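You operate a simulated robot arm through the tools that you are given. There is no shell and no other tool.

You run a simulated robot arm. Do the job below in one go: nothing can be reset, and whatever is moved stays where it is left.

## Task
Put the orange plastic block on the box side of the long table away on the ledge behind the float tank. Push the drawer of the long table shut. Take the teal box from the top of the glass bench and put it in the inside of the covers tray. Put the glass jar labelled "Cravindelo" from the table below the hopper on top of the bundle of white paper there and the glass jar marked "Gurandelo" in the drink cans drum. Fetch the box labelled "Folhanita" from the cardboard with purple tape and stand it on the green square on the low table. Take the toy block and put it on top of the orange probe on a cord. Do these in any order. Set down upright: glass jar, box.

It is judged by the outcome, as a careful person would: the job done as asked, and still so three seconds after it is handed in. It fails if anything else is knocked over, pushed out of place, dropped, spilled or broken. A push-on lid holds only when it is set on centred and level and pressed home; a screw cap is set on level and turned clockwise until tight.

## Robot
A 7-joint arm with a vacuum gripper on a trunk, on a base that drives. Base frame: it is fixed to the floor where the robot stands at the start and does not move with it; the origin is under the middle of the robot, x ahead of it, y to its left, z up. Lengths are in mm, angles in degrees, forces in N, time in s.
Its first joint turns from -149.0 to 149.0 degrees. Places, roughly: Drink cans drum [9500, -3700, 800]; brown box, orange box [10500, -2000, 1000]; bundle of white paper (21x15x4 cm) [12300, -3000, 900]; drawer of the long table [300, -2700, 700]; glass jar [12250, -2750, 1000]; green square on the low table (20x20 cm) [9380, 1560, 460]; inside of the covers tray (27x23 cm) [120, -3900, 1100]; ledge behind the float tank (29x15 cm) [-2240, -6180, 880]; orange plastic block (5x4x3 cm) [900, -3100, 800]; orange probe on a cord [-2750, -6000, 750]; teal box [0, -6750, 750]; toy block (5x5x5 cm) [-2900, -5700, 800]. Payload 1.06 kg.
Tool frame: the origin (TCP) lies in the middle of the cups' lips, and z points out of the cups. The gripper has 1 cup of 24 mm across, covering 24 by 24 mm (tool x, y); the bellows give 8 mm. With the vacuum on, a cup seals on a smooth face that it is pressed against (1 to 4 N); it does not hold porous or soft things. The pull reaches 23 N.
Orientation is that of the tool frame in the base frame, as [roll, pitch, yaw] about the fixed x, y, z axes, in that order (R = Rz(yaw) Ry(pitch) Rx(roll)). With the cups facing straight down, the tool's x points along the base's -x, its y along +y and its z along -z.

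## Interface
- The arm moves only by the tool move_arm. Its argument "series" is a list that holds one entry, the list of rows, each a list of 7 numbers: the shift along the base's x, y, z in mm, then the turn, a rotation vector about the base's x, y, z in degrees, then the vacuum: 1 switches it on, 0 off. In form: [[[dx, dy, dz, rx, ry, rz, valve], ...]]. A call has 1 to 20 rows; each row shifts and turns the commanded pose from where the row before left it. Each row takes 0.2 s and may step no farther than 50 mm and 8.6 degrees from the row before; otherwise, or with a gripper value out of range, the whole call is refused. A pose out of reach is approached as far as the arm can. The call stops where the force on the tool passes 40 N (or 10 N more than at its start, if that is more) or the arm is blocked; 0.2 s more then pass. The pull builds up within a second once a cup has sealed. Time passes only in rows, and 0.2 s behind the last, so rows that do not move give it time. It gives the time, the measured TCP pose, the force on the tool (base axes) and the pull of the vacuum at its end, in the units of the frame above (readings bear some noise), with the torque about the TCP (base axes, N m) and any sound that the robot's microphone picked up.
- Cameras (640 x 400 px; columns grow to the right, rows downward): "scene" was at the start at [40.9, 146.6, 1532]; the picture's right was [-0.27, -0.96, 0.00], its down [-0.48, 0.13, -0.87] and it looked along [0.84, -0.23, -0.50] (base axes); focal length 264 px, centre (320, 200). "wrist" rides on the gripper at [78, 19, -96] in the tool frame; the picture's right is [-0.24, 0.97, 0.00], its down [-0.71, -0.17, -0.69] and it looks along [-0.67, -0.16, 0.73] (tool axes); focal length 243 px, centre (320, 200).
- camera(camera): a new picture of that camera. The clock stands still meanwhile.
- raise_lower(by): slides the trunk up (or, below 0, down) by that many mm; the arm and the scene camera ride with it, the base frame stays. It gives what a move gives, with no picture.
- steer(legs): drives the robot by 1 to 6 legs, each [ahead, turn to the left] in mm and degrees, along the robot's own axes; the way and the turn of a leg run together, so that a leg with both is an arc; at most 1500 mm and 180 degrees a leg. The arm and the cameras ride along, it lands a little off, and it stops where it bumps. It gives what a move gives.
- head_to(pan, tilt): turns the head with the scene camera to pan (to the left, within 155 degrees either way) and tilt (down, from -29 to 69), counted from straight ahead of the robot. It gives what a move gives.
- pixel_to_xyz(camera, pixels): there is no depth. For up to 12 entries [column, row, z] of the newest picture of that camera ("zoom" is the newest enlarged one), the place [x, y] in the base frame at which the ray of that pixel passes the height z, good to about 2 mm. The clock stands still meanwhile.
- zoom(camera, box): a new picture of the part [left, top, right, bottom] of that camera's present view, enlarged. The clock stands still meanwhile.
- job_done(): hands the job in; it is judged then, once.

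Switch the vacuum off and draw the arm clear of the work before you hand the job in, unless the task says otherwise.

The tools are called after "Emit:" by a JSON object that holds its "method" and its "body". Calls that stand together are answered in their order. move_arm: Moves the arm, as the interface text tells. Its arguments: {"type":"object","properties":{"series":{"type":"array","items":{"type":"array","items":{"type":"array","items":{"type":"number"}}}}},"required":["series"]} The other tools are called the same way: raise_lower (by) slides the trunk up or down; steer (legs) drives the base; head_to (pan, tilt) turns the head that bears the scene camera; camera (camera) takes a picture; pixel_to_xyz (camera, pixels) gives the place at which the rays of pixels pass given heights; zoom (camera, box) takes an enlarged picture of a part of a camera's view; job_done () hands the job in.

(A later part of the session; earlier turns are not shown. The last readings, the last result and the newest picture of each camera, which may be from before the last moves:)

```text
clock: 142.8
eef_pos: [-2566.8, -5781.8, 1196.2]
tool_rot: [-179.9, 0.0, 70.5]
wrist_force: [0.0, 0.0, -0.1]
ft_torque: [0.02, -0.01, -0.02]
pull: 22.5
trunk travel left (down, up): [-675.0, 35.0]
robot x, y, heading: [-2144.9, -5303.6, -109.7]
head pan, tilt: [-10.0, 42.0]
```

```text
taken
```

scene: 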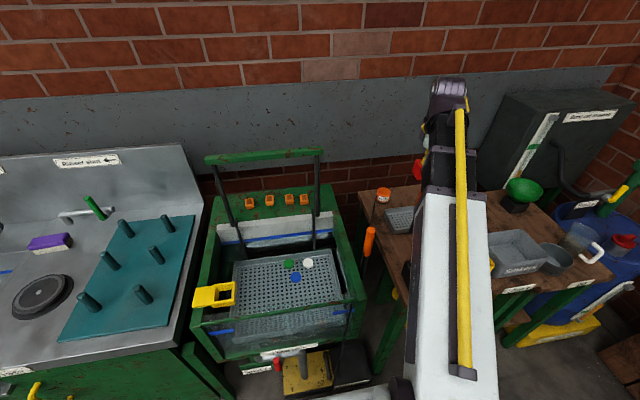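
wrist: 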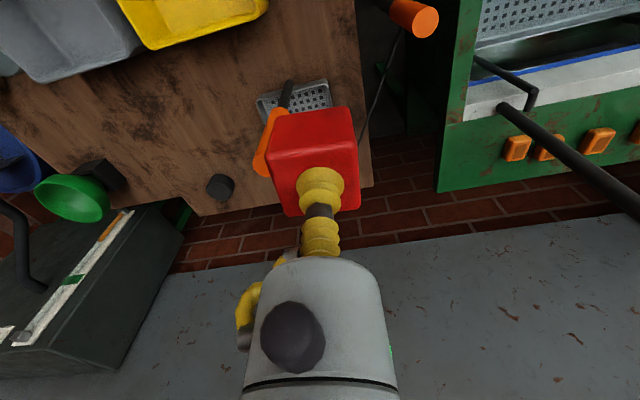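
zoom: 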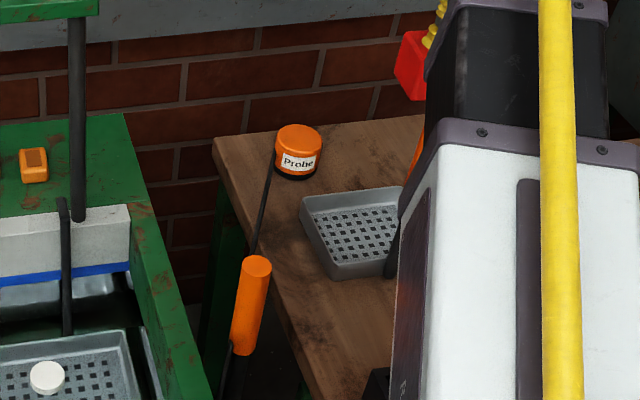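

I query the probe's top and rough handle positions from this viewpoint.

Emit:
{"method": "pixel_to_xyz", "body": {"camera": "scene", "pixels": [[383.4, 190.5, 860], [383.4, 190.5, 875], [383.4, 190.5, 890], [371, 229, 950], [371, 229, 1000]]}}

Emit:
{"method": "pixel_to_xyz", "body": {"camera": "wrist", "pixels": [[262, 170, 1068], [425, 22, 950], [425, 22, 1000]]}}

```text
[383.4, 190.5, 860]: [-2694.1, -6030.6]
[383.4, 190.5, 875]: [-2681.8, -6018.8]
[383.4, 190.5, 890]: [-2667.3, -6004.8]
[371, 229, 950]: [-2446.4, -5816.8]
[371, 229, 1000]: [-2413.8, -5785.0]
```

```text
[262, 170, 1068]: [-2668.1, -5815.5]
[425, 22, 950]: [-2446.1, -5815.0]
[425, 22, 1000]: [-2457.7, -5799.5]
```

All agree: handle 2 top z≈950 at (-2446,-5816), probe top ≈(-2683,-6013,875). I move over the probe at height and then descend to z≈1000.

Emit:
{"method": "move_arm", "body": {"series": [[[-19.3, -38.5, 0, 0, 0, 0, 1], [-19.3, -38.5, 0, 0, 0, 0, 1], [-19.3, -38.5, 0, 0, 0, 0, 1], [-19.3, -38.5, 0, 0, 0, 0, 1], [-19.3, -38.5, 0, 0, 0, 0, 1], [-19.5, -38.5, 0, 0, 0, 0, 1], [0, 0, -50, 0, 0, 0, 1], [0, 0, -50, 0, 0, 0, 1], [0, 0, -50, 0, 0, 0, 1], [0, 0, -40, 0, 0, 0, 1], [0, 0, 0, 0, 0, 0, 1]]]}}

Emit:
{"method": "camera", "body": {"camera": "scene"}}

Emit:
{"method": "zoom", "body": {"camera": "scene", "box": [330, 90, 470, 270]}}

Emit:
{"method": "camera", "body": {"camera": "wrist"}}

```text
clock: 145.2
eef_pos: [-2680.5, -6010.7, 1003.9]
tool_rot: [-180.0, 0.0, 70.5]
wrist_force: [-0.5, 0.4, -1.0]
ft_torque: [0.06, 0.01, -0.04]
pull: 23.1
trunk travel left (down, up): [-675.0, 35.0]
robot x, y, heading: [-2143.7, -5300.2, -109.7]
head pan, tilt: [-10.0, 42.0]
```

```text
taken
```

scene: 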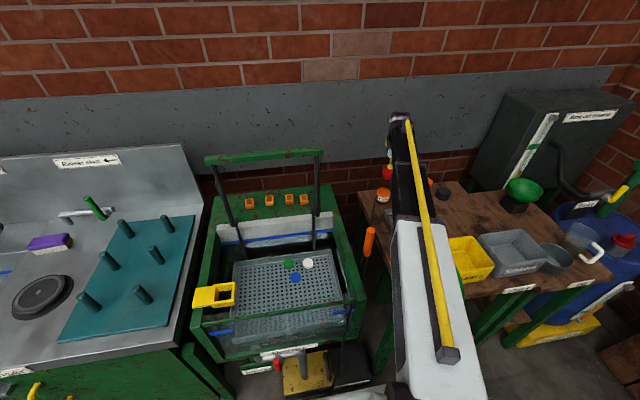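

```text
2.22 times, centred on (400, 180) of scene
```

zoom: 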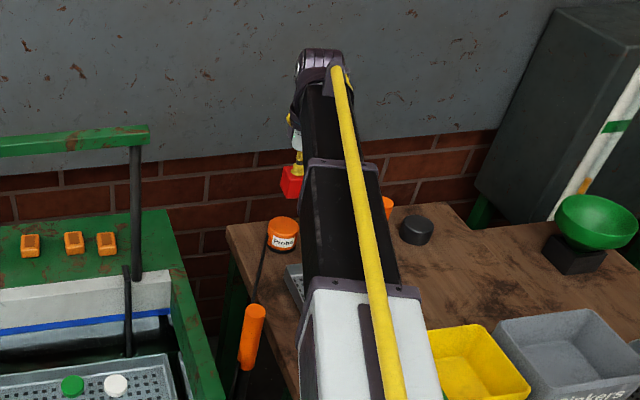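

```text
taken
```

wrist: 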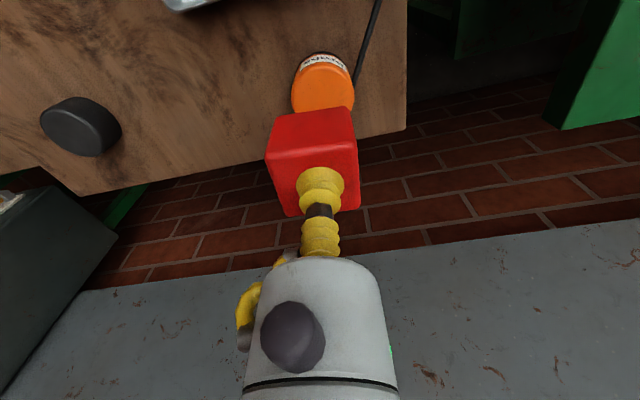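

The probe is visible just ahead of the cube at wrist (323,85). I measure its rim more precisely.

Emit:
{"method": "zoom", "body": {"camera": "wrist", "box": [270, 40, 380, 125]}}

```text
4.71 times, centred on (325, 82) of wrist
```

zoom: 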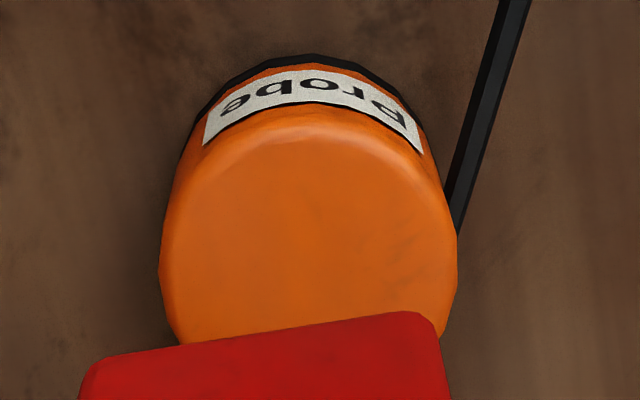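

I convert the rim points at the probe's top height.

Emit:
{"method": "pixel_to_xyz", "body": {"camera": "zoom", "pixels": [[162, 262, 875], [457, 250, 875], [310, 255, 875], [310, 118, 875], [162, 262, 885], [457, 250, 885], [310, 255, 885], [310, 255, 865]]}}

```text
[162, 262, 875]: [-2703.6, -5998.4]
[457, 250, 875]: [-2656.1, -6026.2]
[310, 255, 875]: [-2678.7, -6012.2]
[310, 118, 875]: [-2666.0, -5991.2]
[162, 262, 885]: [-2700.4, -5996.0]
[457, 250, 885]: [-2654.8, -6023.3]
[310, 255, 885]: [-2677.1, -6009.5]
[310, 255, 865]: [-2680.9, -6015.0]
```

Probe centre ≈(-2680,-6012), radius 27 mm: the cube is right above it. I descend to ~945.

Emit:
{"method": "move_arm", "body": {"series": [[[0.7, -1.6, -30, 0, 0, 0, 1], [0, 0, -25, 0, 0, 0, 1], [0, 0, -5, 0, 0, 0, 1], [0, 0, 0, 0, 0, 0, 1]]]}}

Emit:
{"method": "camera", "body": {"camera": "wrist"}}

Emit:
{"method": "zoom", "body": {"camera": "scene", "box": [340, 110, 440, 230]}}

```text
clock: 146.2
eef_pos: [-2681.7, -6012.7, 945.6]
tool_rot: [-180.0, 0.0, 70.5]
wrist_force: [-0.4, -0.1, -1.1]
ft_torque: [0.01, 0.0, -0.01]
pull: 22.8
trunk travel left (down, up): [-675.0, 35.0]
robot x, y, heading: [-2144.3, -5301.3, -109.3]
head pan, tilt: [-10.0, 42.0]
```

```text
taken
```

wrist: 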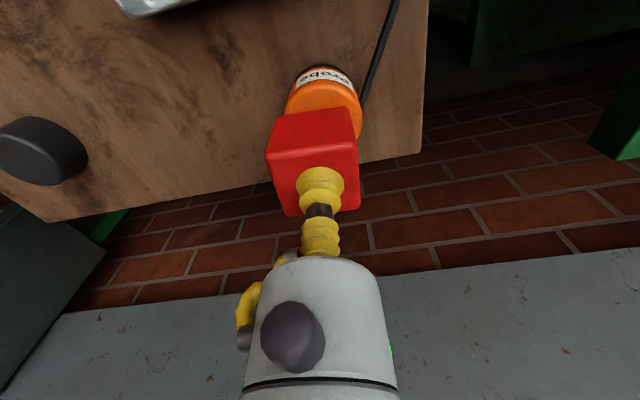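

```text
3.33 times, centred on (390, 170) of scene
```

zoom: 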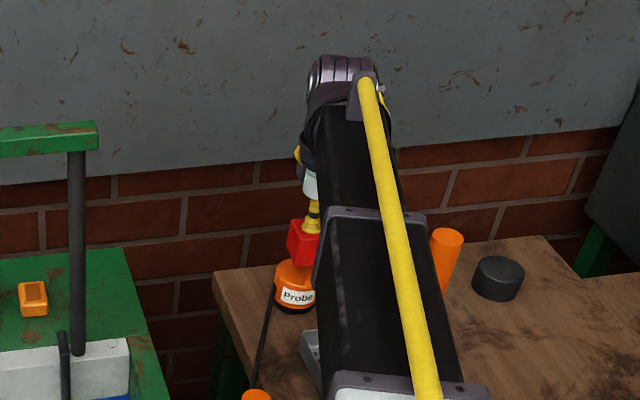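

The cube is just above the probe. I step down gently.

Emit:
{"method": "move_arm", "body": {"series": [[[1, 0.5, -4, 0, 0, 0, 1], [0, 0, -3, 0, 0, 0, 1], [0, 0, -2, 0, 0, 0, 1], [0, 0, 0, 0, 0, 0, 1]]]}}

```text
clock: 147.2
eef_pos: [-2680.8, -6013.9, 937.3]
tool_rot: [-180.0, 0.1, 70.5]
wrist_force: [0.6, 0.4, -0.5]
ft_torque: [0.0, 0.02, -0.01]
pull: 22.6
trunk travel left (down, up): [-675.0, 35.0]
robot x, y, heading: [-2145.1, -5295.1, -109.3]
head pan, tilt: [-10.0, 42.0]
```

Emit:
{"method": "move_arm", "body": {"series": [[[0, 0, -2, 0, 0, 0, 1], [0, 0, -1.5, 0, 0, 0, 1], [0, 0, 0, 0, 0, 0, 1]]]}}

```text
clock: 148.0
eef_pos: [-2681.6, -6013.7, 934.2]
tool_rot: [-180.0, 0.0, 70.5]
wrist_force: [0.1, 0.4, -0.4]
ft_torque: [0.01, -0.02, 0.0]
pull: 22.5
trunk travel left (down, up): [-675.0, 35.0]
robot x, y, heading: [-2145.0, -5300.3, -109.6]
head pan, tilt: [-10.0, 42.0]
```

No contact at 934 yet; I continue with small steps.

Emit:
{"method": "move_arm", "body": {"series": [[[0, 0, -1.5, 0, 0, 0, 1], [0, 0, -1.5, 0, 0, 0, 1], [0, 0, 0, 0, 0, 0, 1]]]}}

```text
clock: 148.8
eef_pos: [-2680.8, -6013.1, 931.2]
tool_rot: [-179.9, 0.1, 70.5]
wrist_force: [0.0, -1.5, -1.2]
ft_torque: [-0.03, -0.01, 0.0]
pull: 23.3
trunk travel left (down, up): [-675.0, 35.0]
robot x, y, heading: [-2141.4, -5297.8, -109.5]
head pan, tilt: [-10.0, 42.0]
```

Emit:
{"method": "move_arm", "body": {"series": [[[0, 0, -1.5, 0, 0, 0, 1], [0, 0, -1.5, 0, 0, 0, 1], [0, 0, 0, 0, 0, 0, 1]]]}}

```text
clock: 149.6
eef_pos: [-2681.7, -6013.6, 927.1]
tool_rot: [180.0, 0.0, 70.6]
wrist_force: [0.1, -0.5, -0.5]
ft_torque: [0.03, -0.03, 0.01]
pull: 23.1
trunk travel left (down, up): [-675.0, 35.0]
robot x, y, heading: [-2140.6, -5301.0, -109.6]
head pan, tilt: [-10.0, 42.0]
```

I step further and then check the view.

Emit:
{"method": "move_arm", "body": {"series": [[[0, 0, -1.5, 0, 0, 0, 1], [0, 0, -1.5, 0, 0, 0, 1], [0, 0, 0, 0, 0, 0, 1]]]}}

Emit:
{"method": "zoom", "body": {"camera": "scene", "box": [360, 140, 420, 210]}}

```text
clock: 150.4
eef_pos: [-2681.8, -6013.4, 925.1]
tool_rot: [-179.9, 0.1, 70.5]
wrist_force: [-0.1, 0.7, -0.1]
ft_torque: [0.03, -0.01, 0.0]
pull: 23.3
trunk travel left (down, up): [-675.0, 35.0]
robot x, y, heading: [-2142.6, -5299.7, -109.1]
head pan, tilt: [-10.0, 42.0]
```

```text
5.71 times, centred on (390, 175) of scene
```

zoom: 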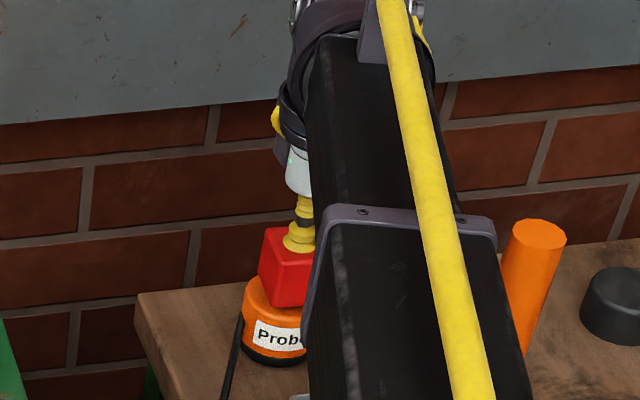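

Close to contact; continuing in small steps.

Emit:
{"method": "move_arm", "body": {"series": [[[0, 0, -1.5, 0, 0, 0, 1], [0, 0, -1.5, 0, 0, 0, 1], [0, 0, 0, 0, 0, 0, 1]]]}}

```text
clock: 151.2
eef_pos: [-2681.8, -6013.2, 920.9]
tool_rot: [180.0, 0.0, 70.4]
wrist_force: [-0.1, -0.1, -0.4]
ft_torque: [0.03, -0.02, -0.01]
pull: 23.2
trunk travel left (down, up): [-675.0, 35.0]
robot x, y, heading: [-2142.9, -5297.6, -109.3]
head pan, tilt: [-10.0, 42.0]
```

Emit:
{"method": "move_arm", "body": {"series": [[[0, 0, -1.5, 0, 0, 0, 1], [0, 0, -1.5, 0, 0, 0, 1], [0, 0, 0, 0, 0, 0, 1]]]}}

```text
clock: 152.0
eef_pos: [-2682.2, -6013.2, 918.8]
tool_rot: [-180.0, 0.1, 70.5]
wrist_force: [0.0, 0.1, -0.2]
ft_torque: [0.02, 0.02, 0.01]
pull: 23.5
trunk travel left (down, up): [-675.0, 35.0]
robot x, y, heading: [-2142.2, -5298.4, -109.5]
head pan, tilt: [-10.0, 42.0]
```

Emit:
{"method": "move_arm", "body": {"series": [[[0, 0, -1.5, 0, 0, 0, 1], [0, 0, -1.5, 0, 0, 0, 1], [0, 0, 0, 0, 0, 0, 1]]]}}

Emit:
{"method": "zoom", "body": {"camera": "scene", "box": [360, 140, 420, 210]}}

```text
clock: 152.8
eef_pos: [-2681.7, -6013.5, 917.1]
tool_rot: [180.0, 0.0, 70.5]
wrist_force: [1.4, -0.5, 4.7]
ft_torque: [-0.02, -0.02, 0.01]
pull: 22.5
trunk travel left (down, up): [-675.0, 35.0]
robot x, y, heading: [-2143.7, -5300.4, -109.2]
head pan, tilt: [-10.0, 42.0]
```

```text
5.71 times, centred on (390, 175) of scene
```

zoom: 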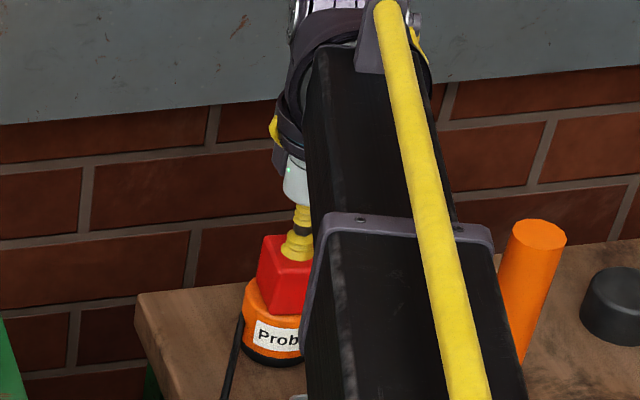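

Contact at 4.7 N, cube level on the probe. I release, wait, and lift.

Emit:
{"method": "move_arm", "body": {"series": [[[0, 0, 0, 0, 0, 0, 0], [0, 0, 0, 0, 0, 0, 0], [0, 0, 0, 0, 0, 0, 0], [0, 0, 0, 0, 0, 0, 0], [0, 0, 3, 0, 0, 0, 0], [0, 0, 6, 0, 0, 0, 0], [0, 0, 15, 0, 0, 0, 0], [0, 0, 40, 0, 0, 0, 0], [0, 0, 50, 0, 0, 0, 0], [0, 0, 0, 0, 0, 0, 0]]]}}

Emit:
{"method": "camera", "body": {"camera": "scene"}}

Emit:
{"method": "camera", "body": {"camera": "wrist"}}

Emit:
{"method": "zoom", "body": {"camera": "scene", "box": [340, 110, 440, 230]}}

```text
clock: 155.0
eef_pos: [-2684.2, -6014.6, 1030.3]
tool_rot: [-180.0, 0.0, 70.5]
wrist_force: [0.7, 0.4, -1.1]
ft_torque: [0.02, 0.03, 0.03]
pull: 0.1
trunk travel left (down, up): [-675.0, 35.0]
robot x, y, heading: [-2142.2, -5300.1, -109.6]
head pan, tilt: [-10.0, 42.0]
```

```text
taken
```

scene: 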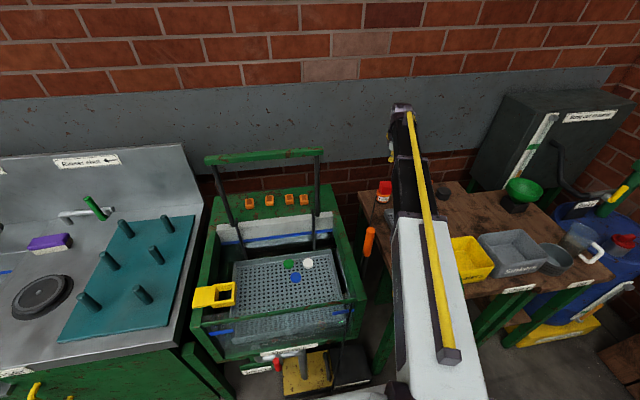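

```text
taken
```

wrist: 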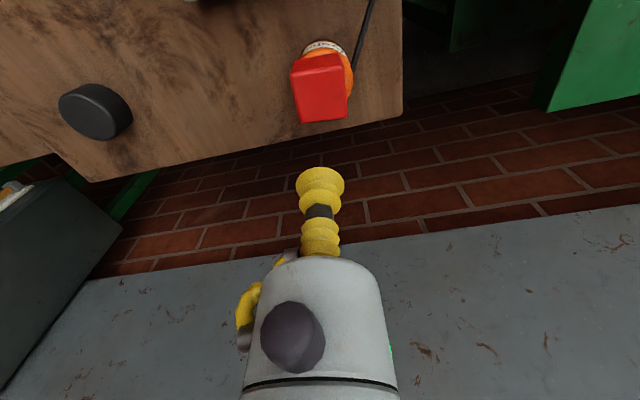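

```text
3.33 times, centred on (390, 170) of scene
```

zoom: 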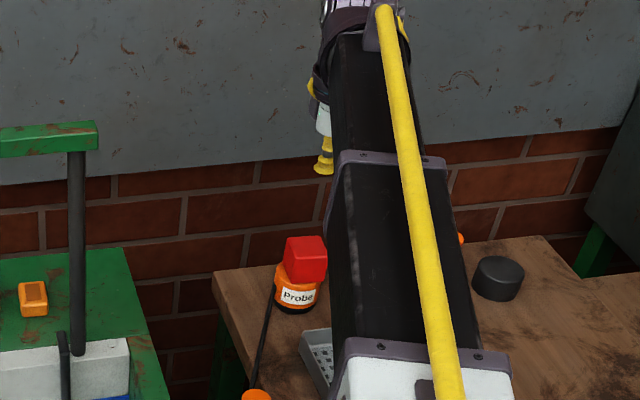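

The cube stands on the probe. I verify its offset from the probe's centre.

Emit:
{"method": "zoom", "body": {"camera": "wrist", "box": [265, 30, 375, 130]}}

```text
4.00 times, centred on (320, 80) of wrist
```

zoom: 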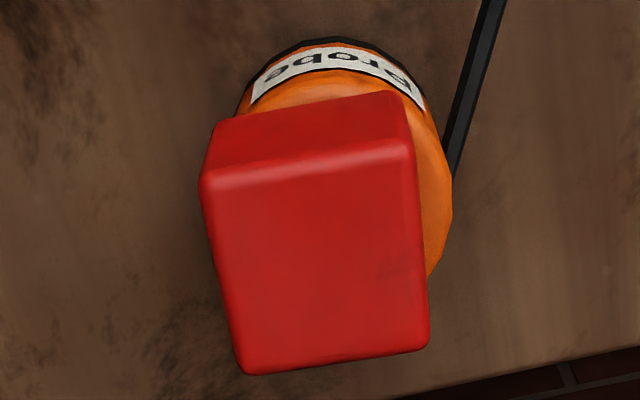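

I convert these corners.

Emit:
{"method": "pixel_to_xyz", "body": {"camera": "zoom", "pixels": [[200, 180, 924], [412, 148, 924], [428, 345, 924], [245, 372, 924], [452, 200, 870], [250, 100, 870], [335, 78, 870]]}}

```text
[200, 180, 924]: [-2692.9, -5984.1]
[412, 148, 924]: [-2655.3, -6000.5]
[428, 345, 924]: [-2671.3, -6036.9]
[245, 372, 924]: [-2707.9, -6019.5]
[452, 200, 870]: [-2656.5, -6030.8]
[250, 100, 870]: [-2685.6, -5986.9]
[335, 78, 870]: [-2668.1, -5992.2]
```

The cube is centred within ~3 mm of the probe. I raise, retract the arm and drive east toward the glass bench.

Emit:
{"method": "move_arm", "body": {"series": [[[0, 0, 50, 0, 0, 0, 0], [0, 0, 50, 0, 0, 0, 0], [0, 0, 50, 0, 0, 0, 0], [19.5, 38.8, 0, 0, 0, 0, 0], [19.5, 38.8, 0, 0, 0, 0, 0], [19.5, 38.8, 0, 0, 0, 0, 0], [19.5, 38.8, 0, 0, 0, 0, 0], [19.5, 38.8, 0, 0, 0, 0, 0], [19.5, 38.8, 0, 0, 0, 0, 0], [0, 0, 0, 0, 0, 0, 0]]]}}

Emit:
{"method": "steer", "body": {"legs": [[0, 109.4], [1000, 0], [1000, 0]]}}

Emit:
{"method": "head_to", "body": {"pan": -70, "tilt": 30}}

Emit:
{"method": "camera", "body": {"camera": "scene"}}

```text
clock: 157.2
eef_pos: [-2563.3, -5779.5, 1181.5]
tool_rot: [180.0, 0.0, 70.5]
wrist_force: [-0.7, -0.4, -0.1]
ft_torque: [-0.03, -0.01, -0.01]
pull: 0.1
trunk travel left (down, up): [-675.0, 35.0]
robot x, y, heading: [-2142.1, -5297.5, -109.6]
head pan, tilt: [-10.0, 42.0]
```

```text
clock: 171.7
eef_pos: [449.8, -5558.8, 1180.5]
tool_rot: [180.0, -0.1, 179.8]
wrist_force: [0.3, 0.4, 0.9]
ft_torque: [-0.01, 0.0, -0.02]
pull: 0.1
trunk travel left (down, up): [-675.0, 35.0]
robot x, y, heading: [-145.7, -5320.6, -0.2]
head pan, tilt: [-10.0, 42.0]
```

```text
clock: 173.0
eef_pos: [448.4, -5559.4, 1180.3]
tool_rot: [179.9, -0.1, 179.8]
wrist_force: [0.4, 0.3, 0.1]
ft_torque: [-0.03, -0.03, 0.02]
pull: 0.1
trunk travel left (down, up): [-675.0, 35.0]
robot x, y, heading: [-142.5, -5322.5, -0.0]
head pan, tilt: [-70.0, 30.0]
```

```text
taken
```

scene: 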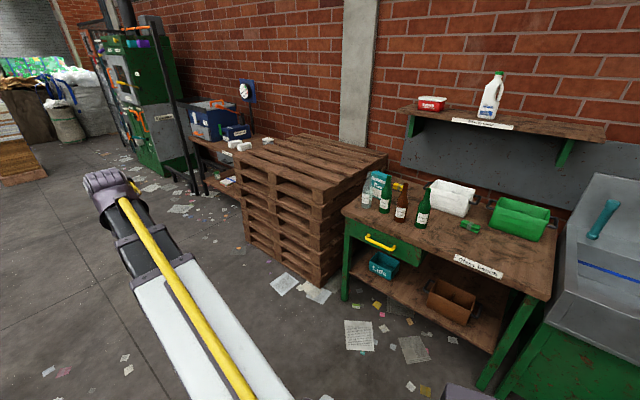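

The glass bench is ahead; a teal box seems to stand at (377,184) behind the bottles. I zoom in.

Emit:
{"method": "zoom", "body": {"camera": "scene", "box": [340, 150, 560, 300]}}

Emit:
{"method": "pixel_to_xyz", "body": {"camera": "scene", "pixels": [[378, 180, 850], [378, 180, 900], [345, 300, 0], [483, 388, 0], [345, 210, 750], [550, 300, 750], [360, 205, 800], [283, 258, 0], [345, 288, 0], [600, 250, 850]]}}

```text
2.67 times, centred on (450, 225) of scene
```

zoom: 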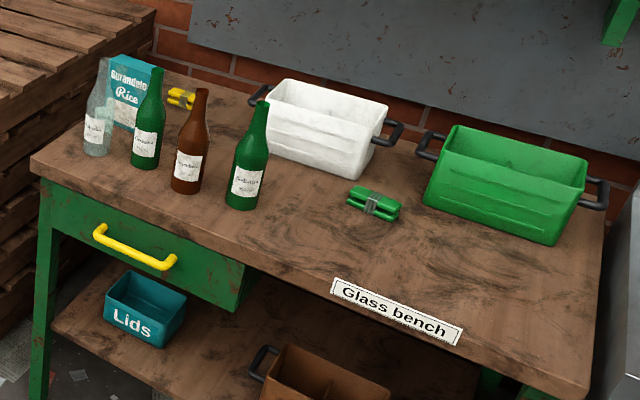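

```text
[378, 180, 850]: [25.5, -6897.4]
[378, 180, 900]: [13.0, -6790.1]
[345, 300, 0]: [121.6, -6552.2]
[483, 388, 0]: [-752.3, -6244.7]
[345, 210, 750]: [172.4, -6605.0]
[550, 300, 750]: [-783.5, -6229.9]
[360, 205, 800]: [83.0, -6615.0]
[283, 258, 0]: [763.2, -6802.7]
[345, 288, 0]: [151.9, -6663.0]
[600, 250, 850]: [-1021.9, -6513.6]
```

The teal "Gurandelo Rice" box stands behind the bottles. I turn and drive toward the bench, keeping the arm above everything.

Emit:
{"method": "steer", "body": {"legs": [[0, -68.8], [700, 0]]}}

Emit:
{"method": "head_to", "body": {"pan": -15, "tilt": 45}}

Emit:
{"method": "camera", "body": {"camera": "scene"}}

Emit:
{"method": "camera", "body": {"camera": "wrist"}}

```text
clock: 179.7
eef_pos: [110.2, -6600.5, 1180.6]
tool_rot: [180.0, -0.1, 111.7]
wrist_force: [0.1, 0.1, -0.3]
ft_torque: [0.02, 0.01, 0.0]
pull: 0.1
trunk travel left (down, up): [-675.0, 35.0]
robot x, y, heading: [111.9, -5962.9, -68.1]
head pan, tilt: [-70.0, 30.0]
```

```text
clock: 181.0
eef_pos: [111.6, -6601.6, 1179.9]
tool_rot: [180.0, 0.0, 111.7]
wrist_force: [0.3, 0.7, 0.6]
ft_torque: [0.05, 0.0, -0.02]
pull: 0.1
trunk travel left (down, up): [-675.0, 35.0]
robot x, y, heading: [109.3, -5960.4, -68.5]
head pan, tilt: [-15.0, 45.0]
```

```text
taken
```

scene: 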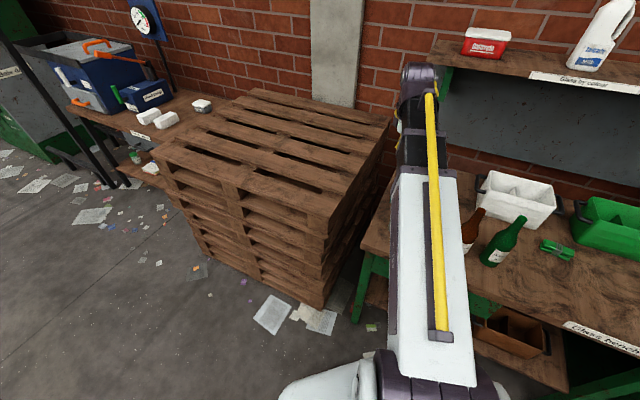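

```text
taken
```

wrist: 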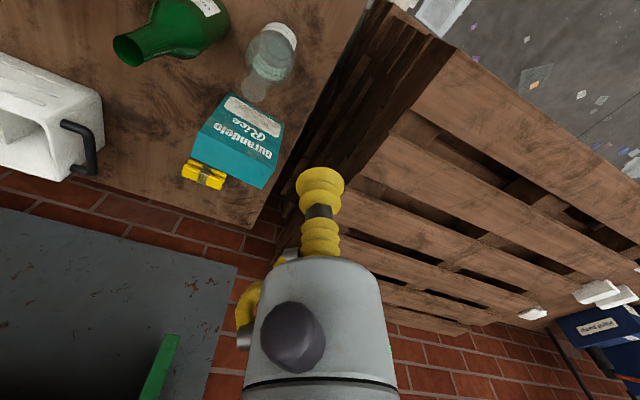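

The teal box is visible in the wrist view at (237,140). I zoom in for details.

Emit:
{"method": "zoom", "body": {"camera": "wrist", "box": [110, 0, 310, 220]}}

Emit:
{"method": "pixel_to_xyz", "body": {"camera": "wrist", "pixels": [[192, 156, 900], [265, 188, 900], [285, 122, 750], [232, 95, 750], [130, 45, 950], [258, 90, 900]]}}

```text
1.82 times, centred on (210, 110) of wrist
```

zoom: 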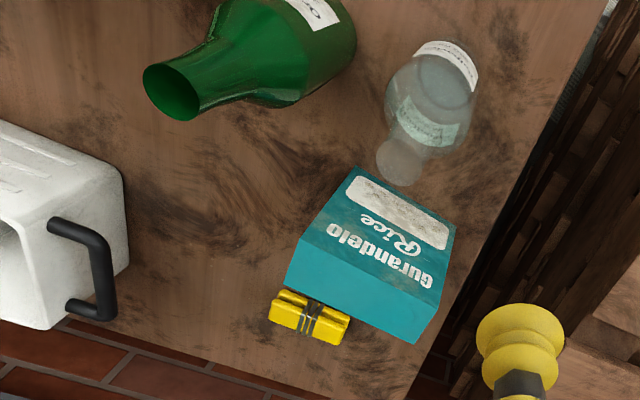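

```text
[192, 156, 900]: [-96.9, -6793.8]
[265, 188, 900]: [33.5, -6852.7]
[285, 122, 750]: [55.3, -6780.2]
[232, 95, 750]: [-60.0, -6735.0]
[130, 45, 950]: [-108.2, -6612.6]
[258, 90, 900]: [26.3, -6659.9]
```

I solve for the box's height by comparing the base edge and the front-top edge.

Emit:
{"method": "pixel_to_xyz", "body": {"camera": "wrist", "pixels": [[225.4, 92.4, 750], [284.2, 123.7, 750], [225.4, 92.4, 780], [284.2, 123.7, 780], [201.8, 132, 850], [276, 159.5, 850], [201.8, 132, 900], [276, 159.5, 900], [201.8, 132, 950], [276, 159.5, 950], [262, 188, 900], [192, 154, 900]]}}

```text
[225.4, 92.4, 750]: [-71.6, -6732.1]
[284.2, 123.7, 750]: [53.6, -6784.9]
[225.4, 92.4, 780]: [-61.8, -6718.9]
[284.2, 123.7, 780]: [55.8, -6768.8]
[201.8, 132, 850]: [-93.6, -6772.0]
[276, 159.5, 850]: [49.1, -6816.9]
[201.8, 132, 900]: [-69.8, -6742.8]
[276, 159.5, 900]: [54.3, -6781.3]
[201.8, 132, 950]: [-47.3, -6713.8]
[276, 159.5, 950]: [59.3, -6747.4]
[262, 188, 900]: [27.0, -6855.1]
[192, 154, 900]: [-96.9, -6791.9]
```

The box's top seems about 125 × 60 mm near (-20,-6790) at z≈900. I move the arm (still at z=1180) nearer above it for a second view.

Emit:
{"method": "move_arm", "body": {"series": [[[-29, -33, 0, 0, 0, 0, 0], [-29, -33, 0, 0, 0, 0, 0], [-29, -33, 0, 0, 0, 0, 0], [-28, -31, 0, 0, 0, 0, 0], [0, 0, 0, 0, 0, 0, 0]]]}}

Emit:
{"method": "camera", "body": {"camera": "wrist"}}

Emit:
{"method": "zoom", "body": {"camera": "wrist", "box": [210, 0, 430, 180]}}

```text
clock: 182.2
eef_pos: [-5.6, -6732.0, 1182.5]
tool_rot: [-180.0, 0.1, 111.6]
wrist_force: [0.2, -0.3, 0.0]
ft_torque: [0.02, 0.01, -0.01]
pull: 0.2
trunk travel left (down, up): [-675.0, 35.0]
robot x, y, heading: [110.9, -5960.4, -68.4]
head pan, tilt: [-15.0, 45.0]
```

```text
taken
```

wrist: 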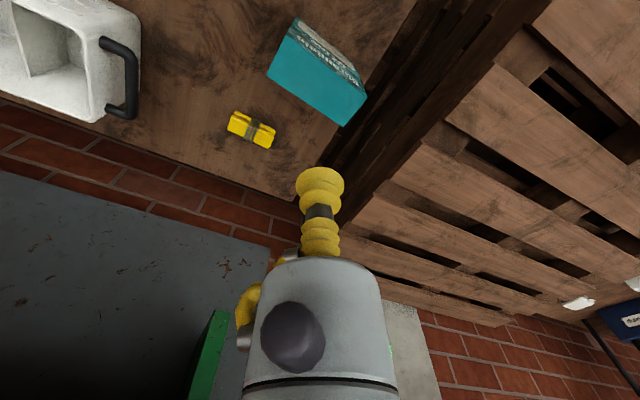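

```text
2.22 times, centred on (320, 90) of wrist
```

zoom: 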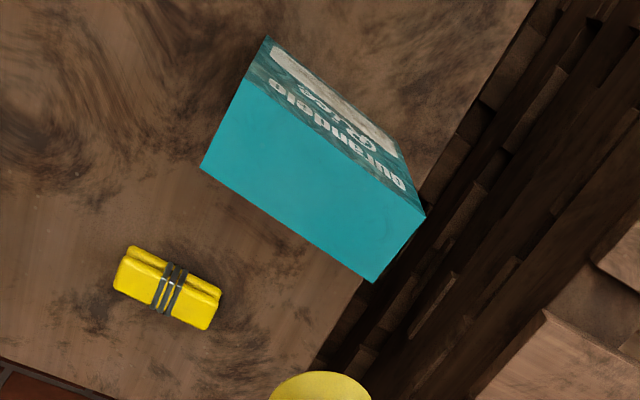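

I query the four top corners at several heights to triangulate with the previous view.

Emit:
{"method": "pixel_to_xyz", "body": {"camera": "wrist", "pixels": [[287.6, 36, 880], [287.6, 36, 920], [287.6, 36, 960], [367.3, 96.8, 880], [367.3, 96.8, 920], [367.3, 96.8, 960], [344.8, 126.9, 880], [344.8, 126.9, 920], [266, 75.6, 880], [266, 75.6, 920], [296, 15.7, 750], [359.6, 69.7, 750]]}}

```text
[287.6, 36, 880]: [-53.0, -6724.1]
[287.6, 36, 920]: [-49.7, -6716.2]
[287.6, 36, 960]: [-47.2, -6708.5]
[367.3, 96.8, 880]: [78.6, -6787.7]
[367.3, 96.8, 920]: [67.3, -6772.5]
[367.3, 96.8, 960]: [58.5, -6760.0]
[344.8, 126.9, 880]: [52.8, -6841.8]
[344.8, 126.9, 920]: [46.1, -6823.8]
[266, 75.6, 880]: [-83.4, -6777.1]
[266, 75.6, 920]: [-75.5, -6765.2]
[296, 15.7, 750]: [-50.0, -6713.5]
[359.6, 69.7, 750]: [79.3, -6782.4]
```

Triangulated: box top centre ≈(-3,-6763), z≈940, bench ≈790, so the box is ~150 tall. I move over it and descend to ~975.

Emit:
{"method": "move_arm", "body": {"series": [[[2, -31, 0, 0, 0, 0, 0], [0, 0, -45, 0, 0, 0, 0], [0, 0, -45, 0, 0, 0, 0], [0, 0, -45, 0, 0, 0, 0], [0, 0, -40, 0, 0, 0, 0], [0, 0, -30, 0, 0, 0, 0], [0, 0, 0, 0, 0, 0, 0]]]}}

Emit:
{"method": "camera", "body": {"camera": "wrist"}}

Emit:
{"method": "zoom", "body": {"camera": "wrist", "box": [210, 60, 430, 240]}}

Emit:
{"method": "camera", "body": {"camera": "scene"}}

```text
clock: 183.8
eef_pos: [-1.2, -6762.7, 975.1]
tool_rot: [-179.9, 0.0, 111.7]
wrist_force: [0.0, -0.3, -0.3]
ft_torque: [0.0, -0.02, 0.0]
pull: 0.1
trunk travel left (down, up): [-675.0, 35.0]
robot x, y, heading: [117.6, -5960.8, -68.5]
head pan, tilt: [-15.0, 45.0]
```

```text
taken
```

wrist: 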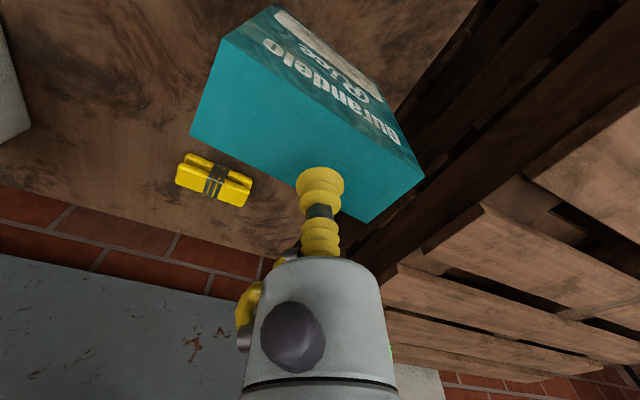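

```text
2.22 times, centred on (320, 150) of wrist
```

zoom: 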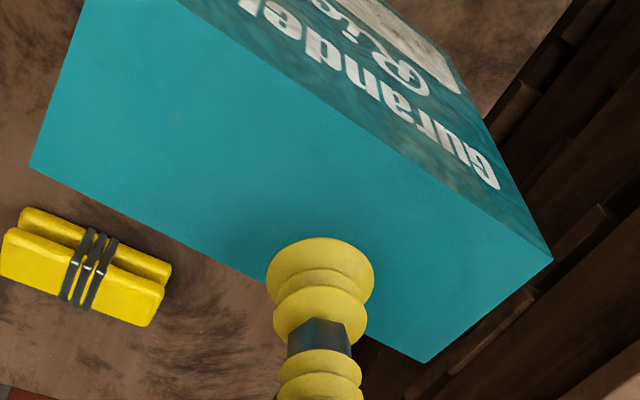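

```text
taken
```

scene: 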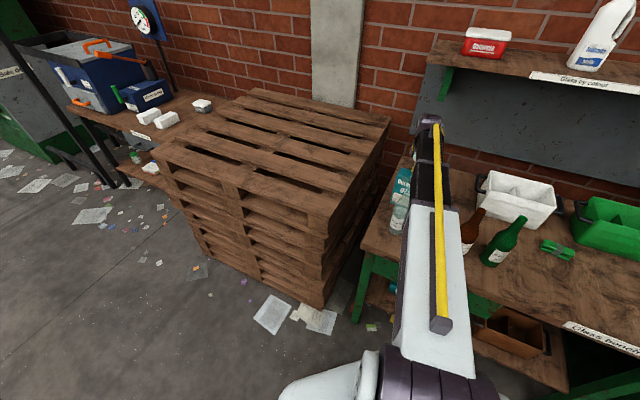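

I refine the box top centre from this near view.

Emit:
{"method": "pixel_to_xyz", "body": {"camera": "wrist", "pixels": [[222, 40, 940], [424, 177, 940], [368, 222, 940], [191, 133, 940], [222, 40, 930], [424, 177, 930], [368, 222, 930], [191, 133, 930]]}}

```text
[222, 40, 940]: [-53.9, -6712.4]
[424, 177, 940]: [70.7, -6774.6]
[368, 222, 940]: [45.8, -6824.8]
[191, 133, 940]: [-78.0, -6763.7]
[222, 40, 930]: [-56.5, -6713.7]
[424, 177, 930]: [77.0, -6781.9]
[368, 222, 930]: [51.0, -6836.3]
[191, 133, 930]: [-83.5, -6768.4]
```

The top is at z≈955 with centre ≈(-5,-6760). I shift slightly and descend with vacuum.

Emit:
{"method": "move_arm", "body": {"series": [[[-4, 3, -8, 0, 0, 0, 1], [0, 0, -4, 0, 0, 0, 1], [0, 0, -3, 0, 0, 0, 1], [0, 0, -2, 0, 0, 0, 1], [0, 0, 0, 0, 0, 0, 1]]]}}

```text
clock: 185.0
eef_pos: [-4.8, -6757.7, 959.4]
tool_rot: [-179.9, 0.1, 111.6]
wrist_force: [0.4, -2.1, 7.8]
ft_torque: [0.0, 0.0, -0.02]
pull: 23.2
trunk travel left (down, up): [-675.0, 35.0]
robot x, y, heading: [115.5, -5962.2, -68.5]
head pan, tilt: [-15.0, 45.0]
```

Sealed (23.2 N). I lift slowly straight up.

Emit:
{"method": "move_arm", "body": {"series": [[[0, 0, 3, 0, 0, 0, 1], [0, 0, 10, 0, 0, 0, 1], [0, 0, 25, 0, 0, 0, 1], [0, 0, 40, 0, 0, 0, 1], [0, 0, 45, 0, 0, 0, 1], [0, 0, 45, 0, 0, 0, 1], [0, 0, 45, 0, 0, 0, 1], [0, 0, 32, 0, 0, 0, 1], [0, 0, 0, 0, 0, 0, 1]]]}}

Emit:
{"method": "camera", "body": {"camera": "scene"}}

Emit:
{"method": "camera", "body": {"camera": "wrist"}}

```text
clock: 187.0
eef_pos: [-5.9, -6758.8, 1204.0]
tool_rot: [-180.0, 0.0, 111.5]
wrist_force: [-0.6, 0.1, -0.8]
ft_torque: [-0.01, -0.01, 0.0]
pull: 22.9
trunk travel left (down, up): [-675.0, 35.0]
robot x, y, heading: [111.1, -5963.6, -68.3]
head pan, tilt: [-15.0, 45.0]
```

```text
taken
```

scene: 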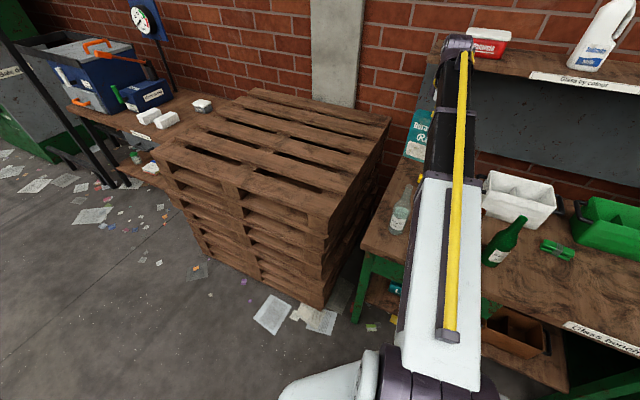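

```text
taken
```

wrist: 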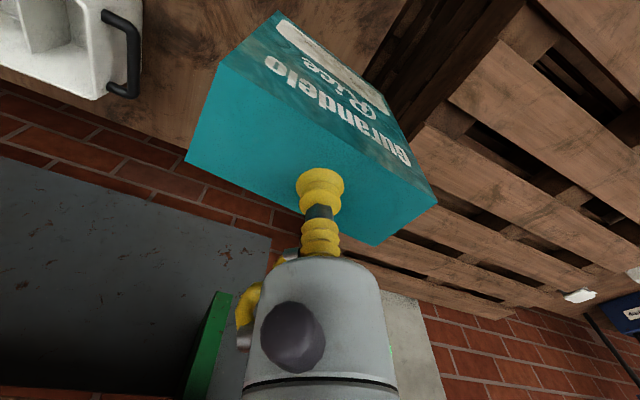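

The box is lifted clear (bottom ≈1050, above the bottles). I retract toward the robot, then look at the covers tray to the north.

Emit:
{"method": "move_arm", "body": {"series": [[[6, 42, 0, 0, 0, 0, 1], [6, 42, 0, 0, 0, 0, 1], [6, 42, 0, 0, 0, 0, 1], [6, 42, 0, 0, 0, 0, 1], [0, 0, 0, 0, 0, 0, 1]]]}}

Emit:
{"method": "head_to", "body": {"pan": 150, "tilt": 25}}

Emit:
{"method": "camera", "body": {"camera": "scene"}}

```text
clock: 188.2
eef_pos: [16.3, -6593.7, 1204.9]
tool_rot: [-179.9, -0.1, 111.6]
wrist_force: [-0.5, -0.7, 0.0]
ft_torque: [-0.02, 0.02, 0.0]
pull: 22.8
trunk travel left (down, up): [-675.0, 35.0]
robot x, y, heading: [111.9, -5961.8, -68.1]
head pan, tilt: [-15.0, 45.0]
```

```text
clock: 190.7
eef_pos: [16.7, -6593.9, 1204.9]
tool_rot: [180.0, 0.0, 111.7]
wrist_force: [0.4, 0.4, 0.1]
ft_torque: [-0.02, -0.02, -0.04]
pull: 22.8
trunk travel left (down, up): [-675.0, 35.0]
robot x, y, heading: [115.2, -5962.2, -68.0]
head pan, tilt: [150.0, 25.0]
```

```text
taken
```

scene: 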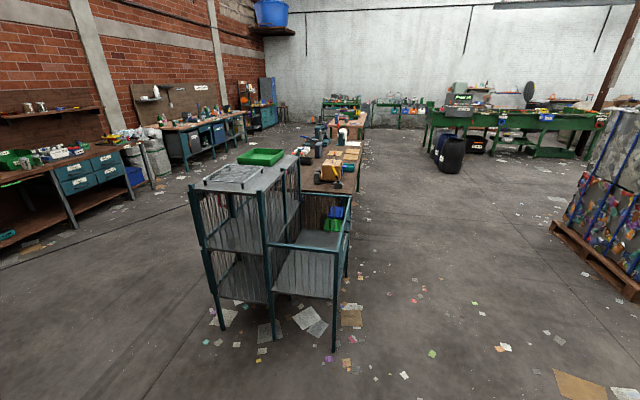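

The cage with the green covers tray on top is visible. I measure its extents.

Emit:
{"method": "zoom", "body": {"camera": "scene", "box": [170, 110, 390, 290]}}

Emit:
{"method": "pixel_to_xyz", "body": {"camera": "scene", "pixels": [[218, 327, 0], [272, 340, 0], [333, 351, 0], [188, 189, 1060], [268, 198, 1060], [240, 160, 1080], [282, 160, 1080], [262, 158, 1080], [300, 160, 1060], [347, 275, 0]]}}

```text
2.22 times, centred on (280, 200) of scene
```

zoom: 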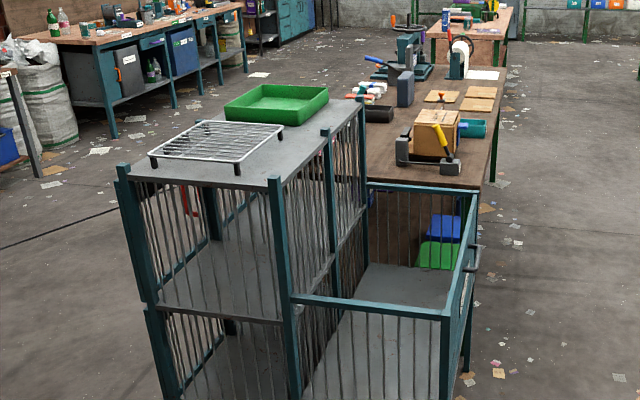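

```text
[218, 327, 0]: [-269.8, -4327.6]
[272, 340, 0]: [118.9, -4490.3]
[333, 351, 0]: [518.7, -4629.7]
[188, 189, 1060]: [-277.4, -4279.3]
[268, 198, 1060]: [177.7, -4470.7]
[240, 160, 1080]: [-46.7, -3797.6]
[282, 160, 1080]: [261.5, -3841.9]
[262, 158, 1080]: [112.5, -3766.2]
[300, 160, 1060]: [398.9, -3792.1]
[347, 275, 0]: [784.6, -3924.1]
```

The tray sits on the north part of the cage top; I'll approach from the west side. First I back away from the bench, turn, and drive to the west of the cage.

Emit:
{"method": "steer", "body": {"legs": [[-600, 0], [0, -163], [1035, 0]]}}

Emit:
{"method": "raise_lower", "body": {"by": 35}}

```text
clock: 206.0
eef_pos: [-719.9, -3867.5, 1204.2]
tool_rot: [180.0, -0.1, -57.0]
wrist_force: [0.5, 0.5, 0.0]
ft_torque: [0.02, 0.0, 0.0]
pull: 22.6
trunk travel left (down, up): [-675.0, 35.0]
robot x, y, heading: [-683.2, -4510.5, 123.1]
head pan, tilt: [150.0, 25.0]
```

```text
clock: 206.8
eef_pos: [-719.5, -3867.4, 1239.9]
tool_rot: [180.0, -0.1, -57.1]
wrist_force: [0.2, -0.6, 0.1]
ft_torque: [0.0, -0.01, -0.01]
pull: 22.8
trunk travel left (down, up): [-710.0, 0.0]
robot x, y, heading: [-685.8, -4508.5, 123.3]
head pan, tilt: [150.0, 25.0]
```

I look at the tray from here (pan −86).

Emit:
{"method": "head_to", "body": {"pan": -86, "tilt": 28}}

Emit:
{"method": "camera", "body": {"camera": "scene"}}

Emit:
{"method": "zoom", "body": {"camera": "scene", "box": [220, 110, 420, 260]}}

```text
clock: 210.2
eef_pos: [-718.4, -3866.3, 1239.5]
tool_rot: [180.0, -0.1, -57.1]
wrist_force: [0.1, -0.4, 0.0]
ft_torque: [0.0, 0.01, 0.0]
pull: 23.1
trunk travel left (down, up): [-710.0, 0.0]
robot x, y, heading: [-690.7, -4510.4, 123.3]
head pan, tilt: [-86.0, 28.0]
```

```text
taken
```

scene: 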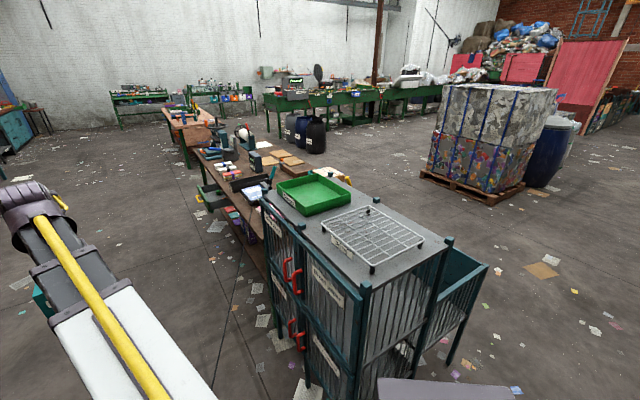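

```text
2.67 times, centred on (320, 185) of scene
```

zoom: 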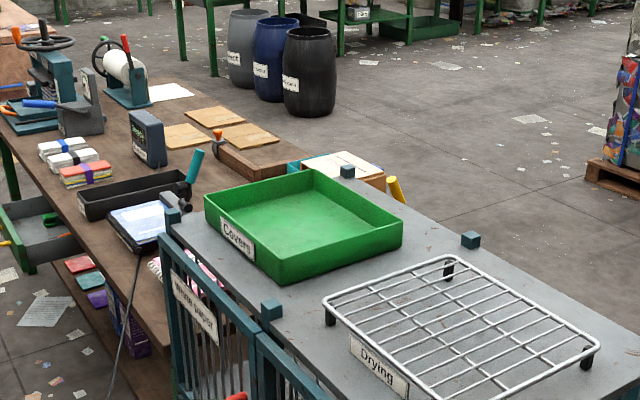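

I measure the tray's rim corners and the cage top.

Emit:
{"method": "pixel_to_xyz", "body": {"camera": "scene", "pixels": [[276.9, 184.3, 1110], [276.9, 184.3, 1140], [317, 173.8, 1110], [317, 173.8, 1140], [351.1, 193.3, 1110], [351.1, 193.3, 1140], [305, 206.8, 1110], [305, 206.8, 1140], [303, 217, 1080], [314, 190, 1100], [359, 288, 1060], [268, 210, 1060]]}}

```text
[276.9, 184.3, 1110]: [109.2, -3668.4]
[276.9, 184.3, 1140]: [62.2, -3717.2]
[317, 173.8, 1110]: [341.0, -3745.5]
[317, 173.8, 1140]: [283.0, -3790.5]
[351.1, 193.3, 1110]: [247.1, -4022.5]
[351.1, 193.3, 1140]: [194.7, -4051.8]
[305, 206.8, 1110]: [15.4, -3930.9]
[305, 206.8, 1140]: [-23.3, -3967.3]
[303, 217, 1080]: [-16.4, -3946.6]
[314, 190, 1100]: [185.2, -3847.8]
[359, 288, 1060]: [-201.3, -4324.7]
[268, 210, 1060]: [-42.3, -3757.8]
```

Heights are uncertain; I zoom on the cage's corner post and tray for better pixel picks.

Emit:
{"method": "zoom", "body": {"camera": "scene", "box": [250, 160, 390, 310]}}

```text
2.67 times, centred on (320, 235) of scene
```

zoom: 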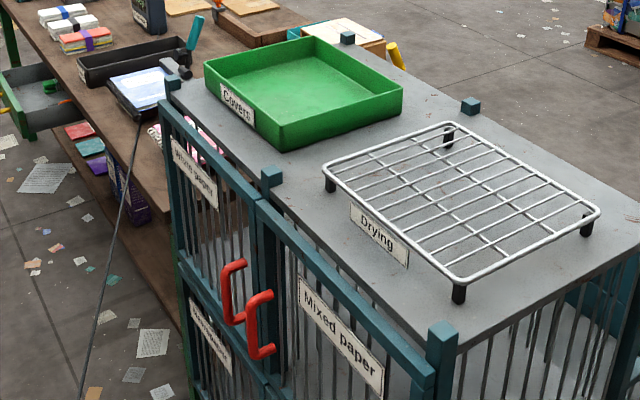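

I drive up along the west side of the cage (box passes ~100 mm clear of it).

Emit:
{"method": "steer", "body": {"legs": [[0, -34], [440, 0], [430, 0]]}}

Emit:
{"method": "head_to", "body": {"pan": -95, "tilt": 35}}

Emit:
{"method": "camera", "body": {"camera": "scene"}}

Emit:
{"method": "zoom", "body": {"camera": "scene", "box": [220, 90, 480, 290]}}

```text
clock: 216.7
eef_pos: [-355.8, -3081.2, 1238.9]
tool_rot: [-180.0, 0.0, -90.6]
wrist_force: [-0.3, -0.1, -0.4]
ft_torque: [-0.01, 0.03, 0.0]
pull: 23.2
trunk travel left (down, up): [-710.0, 0.0]
robot x, y, heading: [-682.0, -3633.3, 89.5]
head pan, tilt: [-86.0, 28.0]
```

```text
clock: 217.4
eef_pos: [-354.6, -3081.2, 1240.8]
tool_rot: [-180.0, -0.1, -90.6]
wrist_force: [0.5, 0.2, -0.7]
ft_torque: [0.02, 0.01, -0.01]
pull: 22.8
trunk travel left (down, up): [-710.0, 0.0]
robot x, y, heading: [-683.2, -3630.2, 89.3]
head pan, tilt: [-95.0, 35.0]
```

```text
taken
```

scene: 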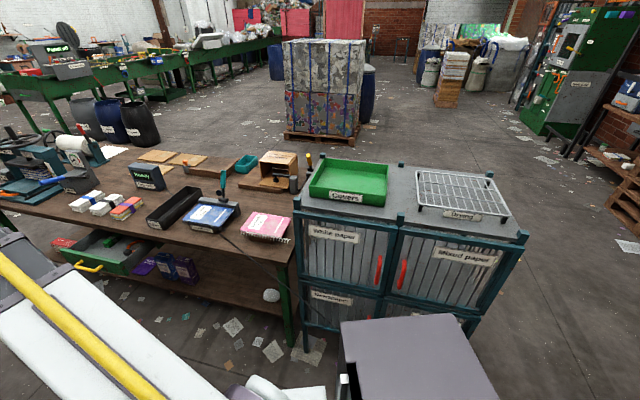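

```text
2.00 times, centred on (350, 190) of scene
```

zoom: 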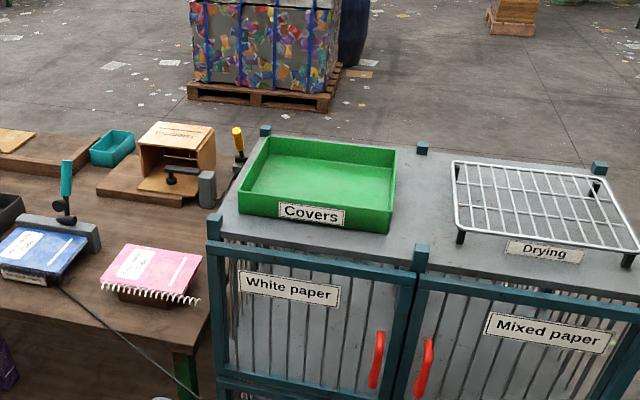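

I query the rim corners from this second viewpoint.

Emit:
{"method": "pixel_to_xyz", "body": {"camera": "scene", "pixels": [[309, 186.5, 1110], [309, 186.5, 1140], [325, 158, 1110], [325, 158, 1140], [388.5, 164, 1110], [388.5, 164, 1140], [386.5, 197.5, 1110], [386.5, 197.5, 1140], [310, 196.5, 1090], [384, 206.5, 1090], [401, 212, 1090]]}}

```text
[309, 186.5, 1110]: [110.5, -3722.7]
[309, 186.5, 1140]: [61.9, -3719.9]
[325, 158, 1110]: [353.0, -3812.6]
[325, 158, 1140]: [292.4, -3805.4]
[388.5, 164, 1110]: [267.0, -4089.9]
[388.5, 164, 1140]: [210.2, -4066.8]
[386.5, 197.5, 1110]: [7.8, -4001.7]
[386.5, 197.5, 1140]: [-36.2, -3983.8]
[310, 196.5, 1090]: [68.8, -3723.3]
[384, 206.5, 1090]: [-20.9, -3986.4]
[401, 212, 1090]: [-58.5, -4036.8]
```

Rim z≈1145 from both views; tray centre ≈(123,-3892), inner long side along the cage. Next I measure the held box itself (bottom height) with the scene camera.

Emit:
{"method": "head_to", "body": {"pan": -30, "tilt": 25}}

Emit:
{"method": "camera", "body": {"camera": "scene"}}

Emit:
{"method": "zoom", "body": {"camera": "scene", "box": [300, 90, 500, 270]}}

Emit:
{"method": "camera", "body": {"camera": "wrist"}}

```text
clock: 218.8
eef_pos: [-355.0, -3081.5, 1238.6]
tool_rot: [-179.9, 0.0, -90.7]
wrist_force: [-0.4, -0.4, -0.3]
ft_torque: [0.0, 0.02, 0.02]
pull: 23.0
trunk travel left (down, up): [-710.0, 0.0]
robot x, y, heading: [-685.9, -3627.0, 89.4]
head pan, tilt: [-30.0, 25.0]
```

```text
taken
```

scene: 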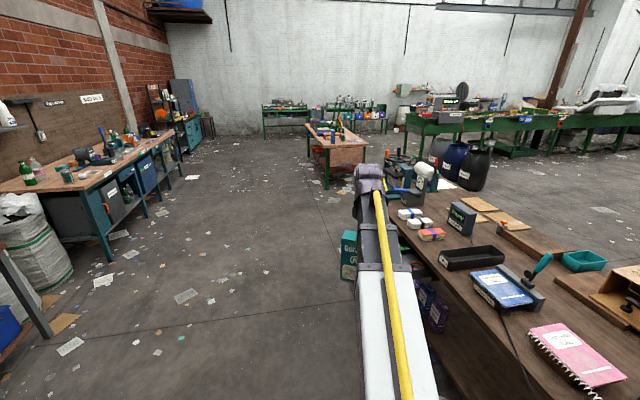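

```text
2.22 times, centred on (400, 180) of scene
```

zoom: 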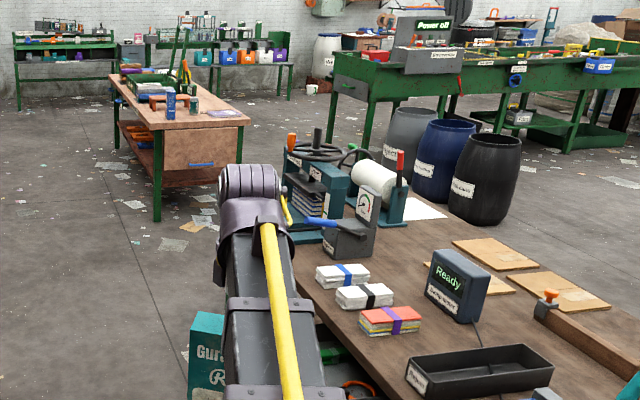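

```text
taken
```

wrist: 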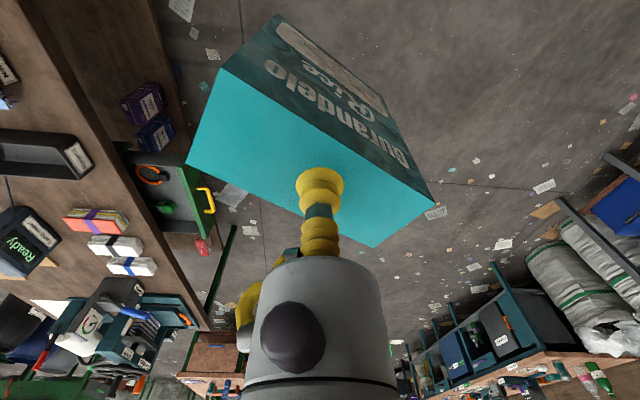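

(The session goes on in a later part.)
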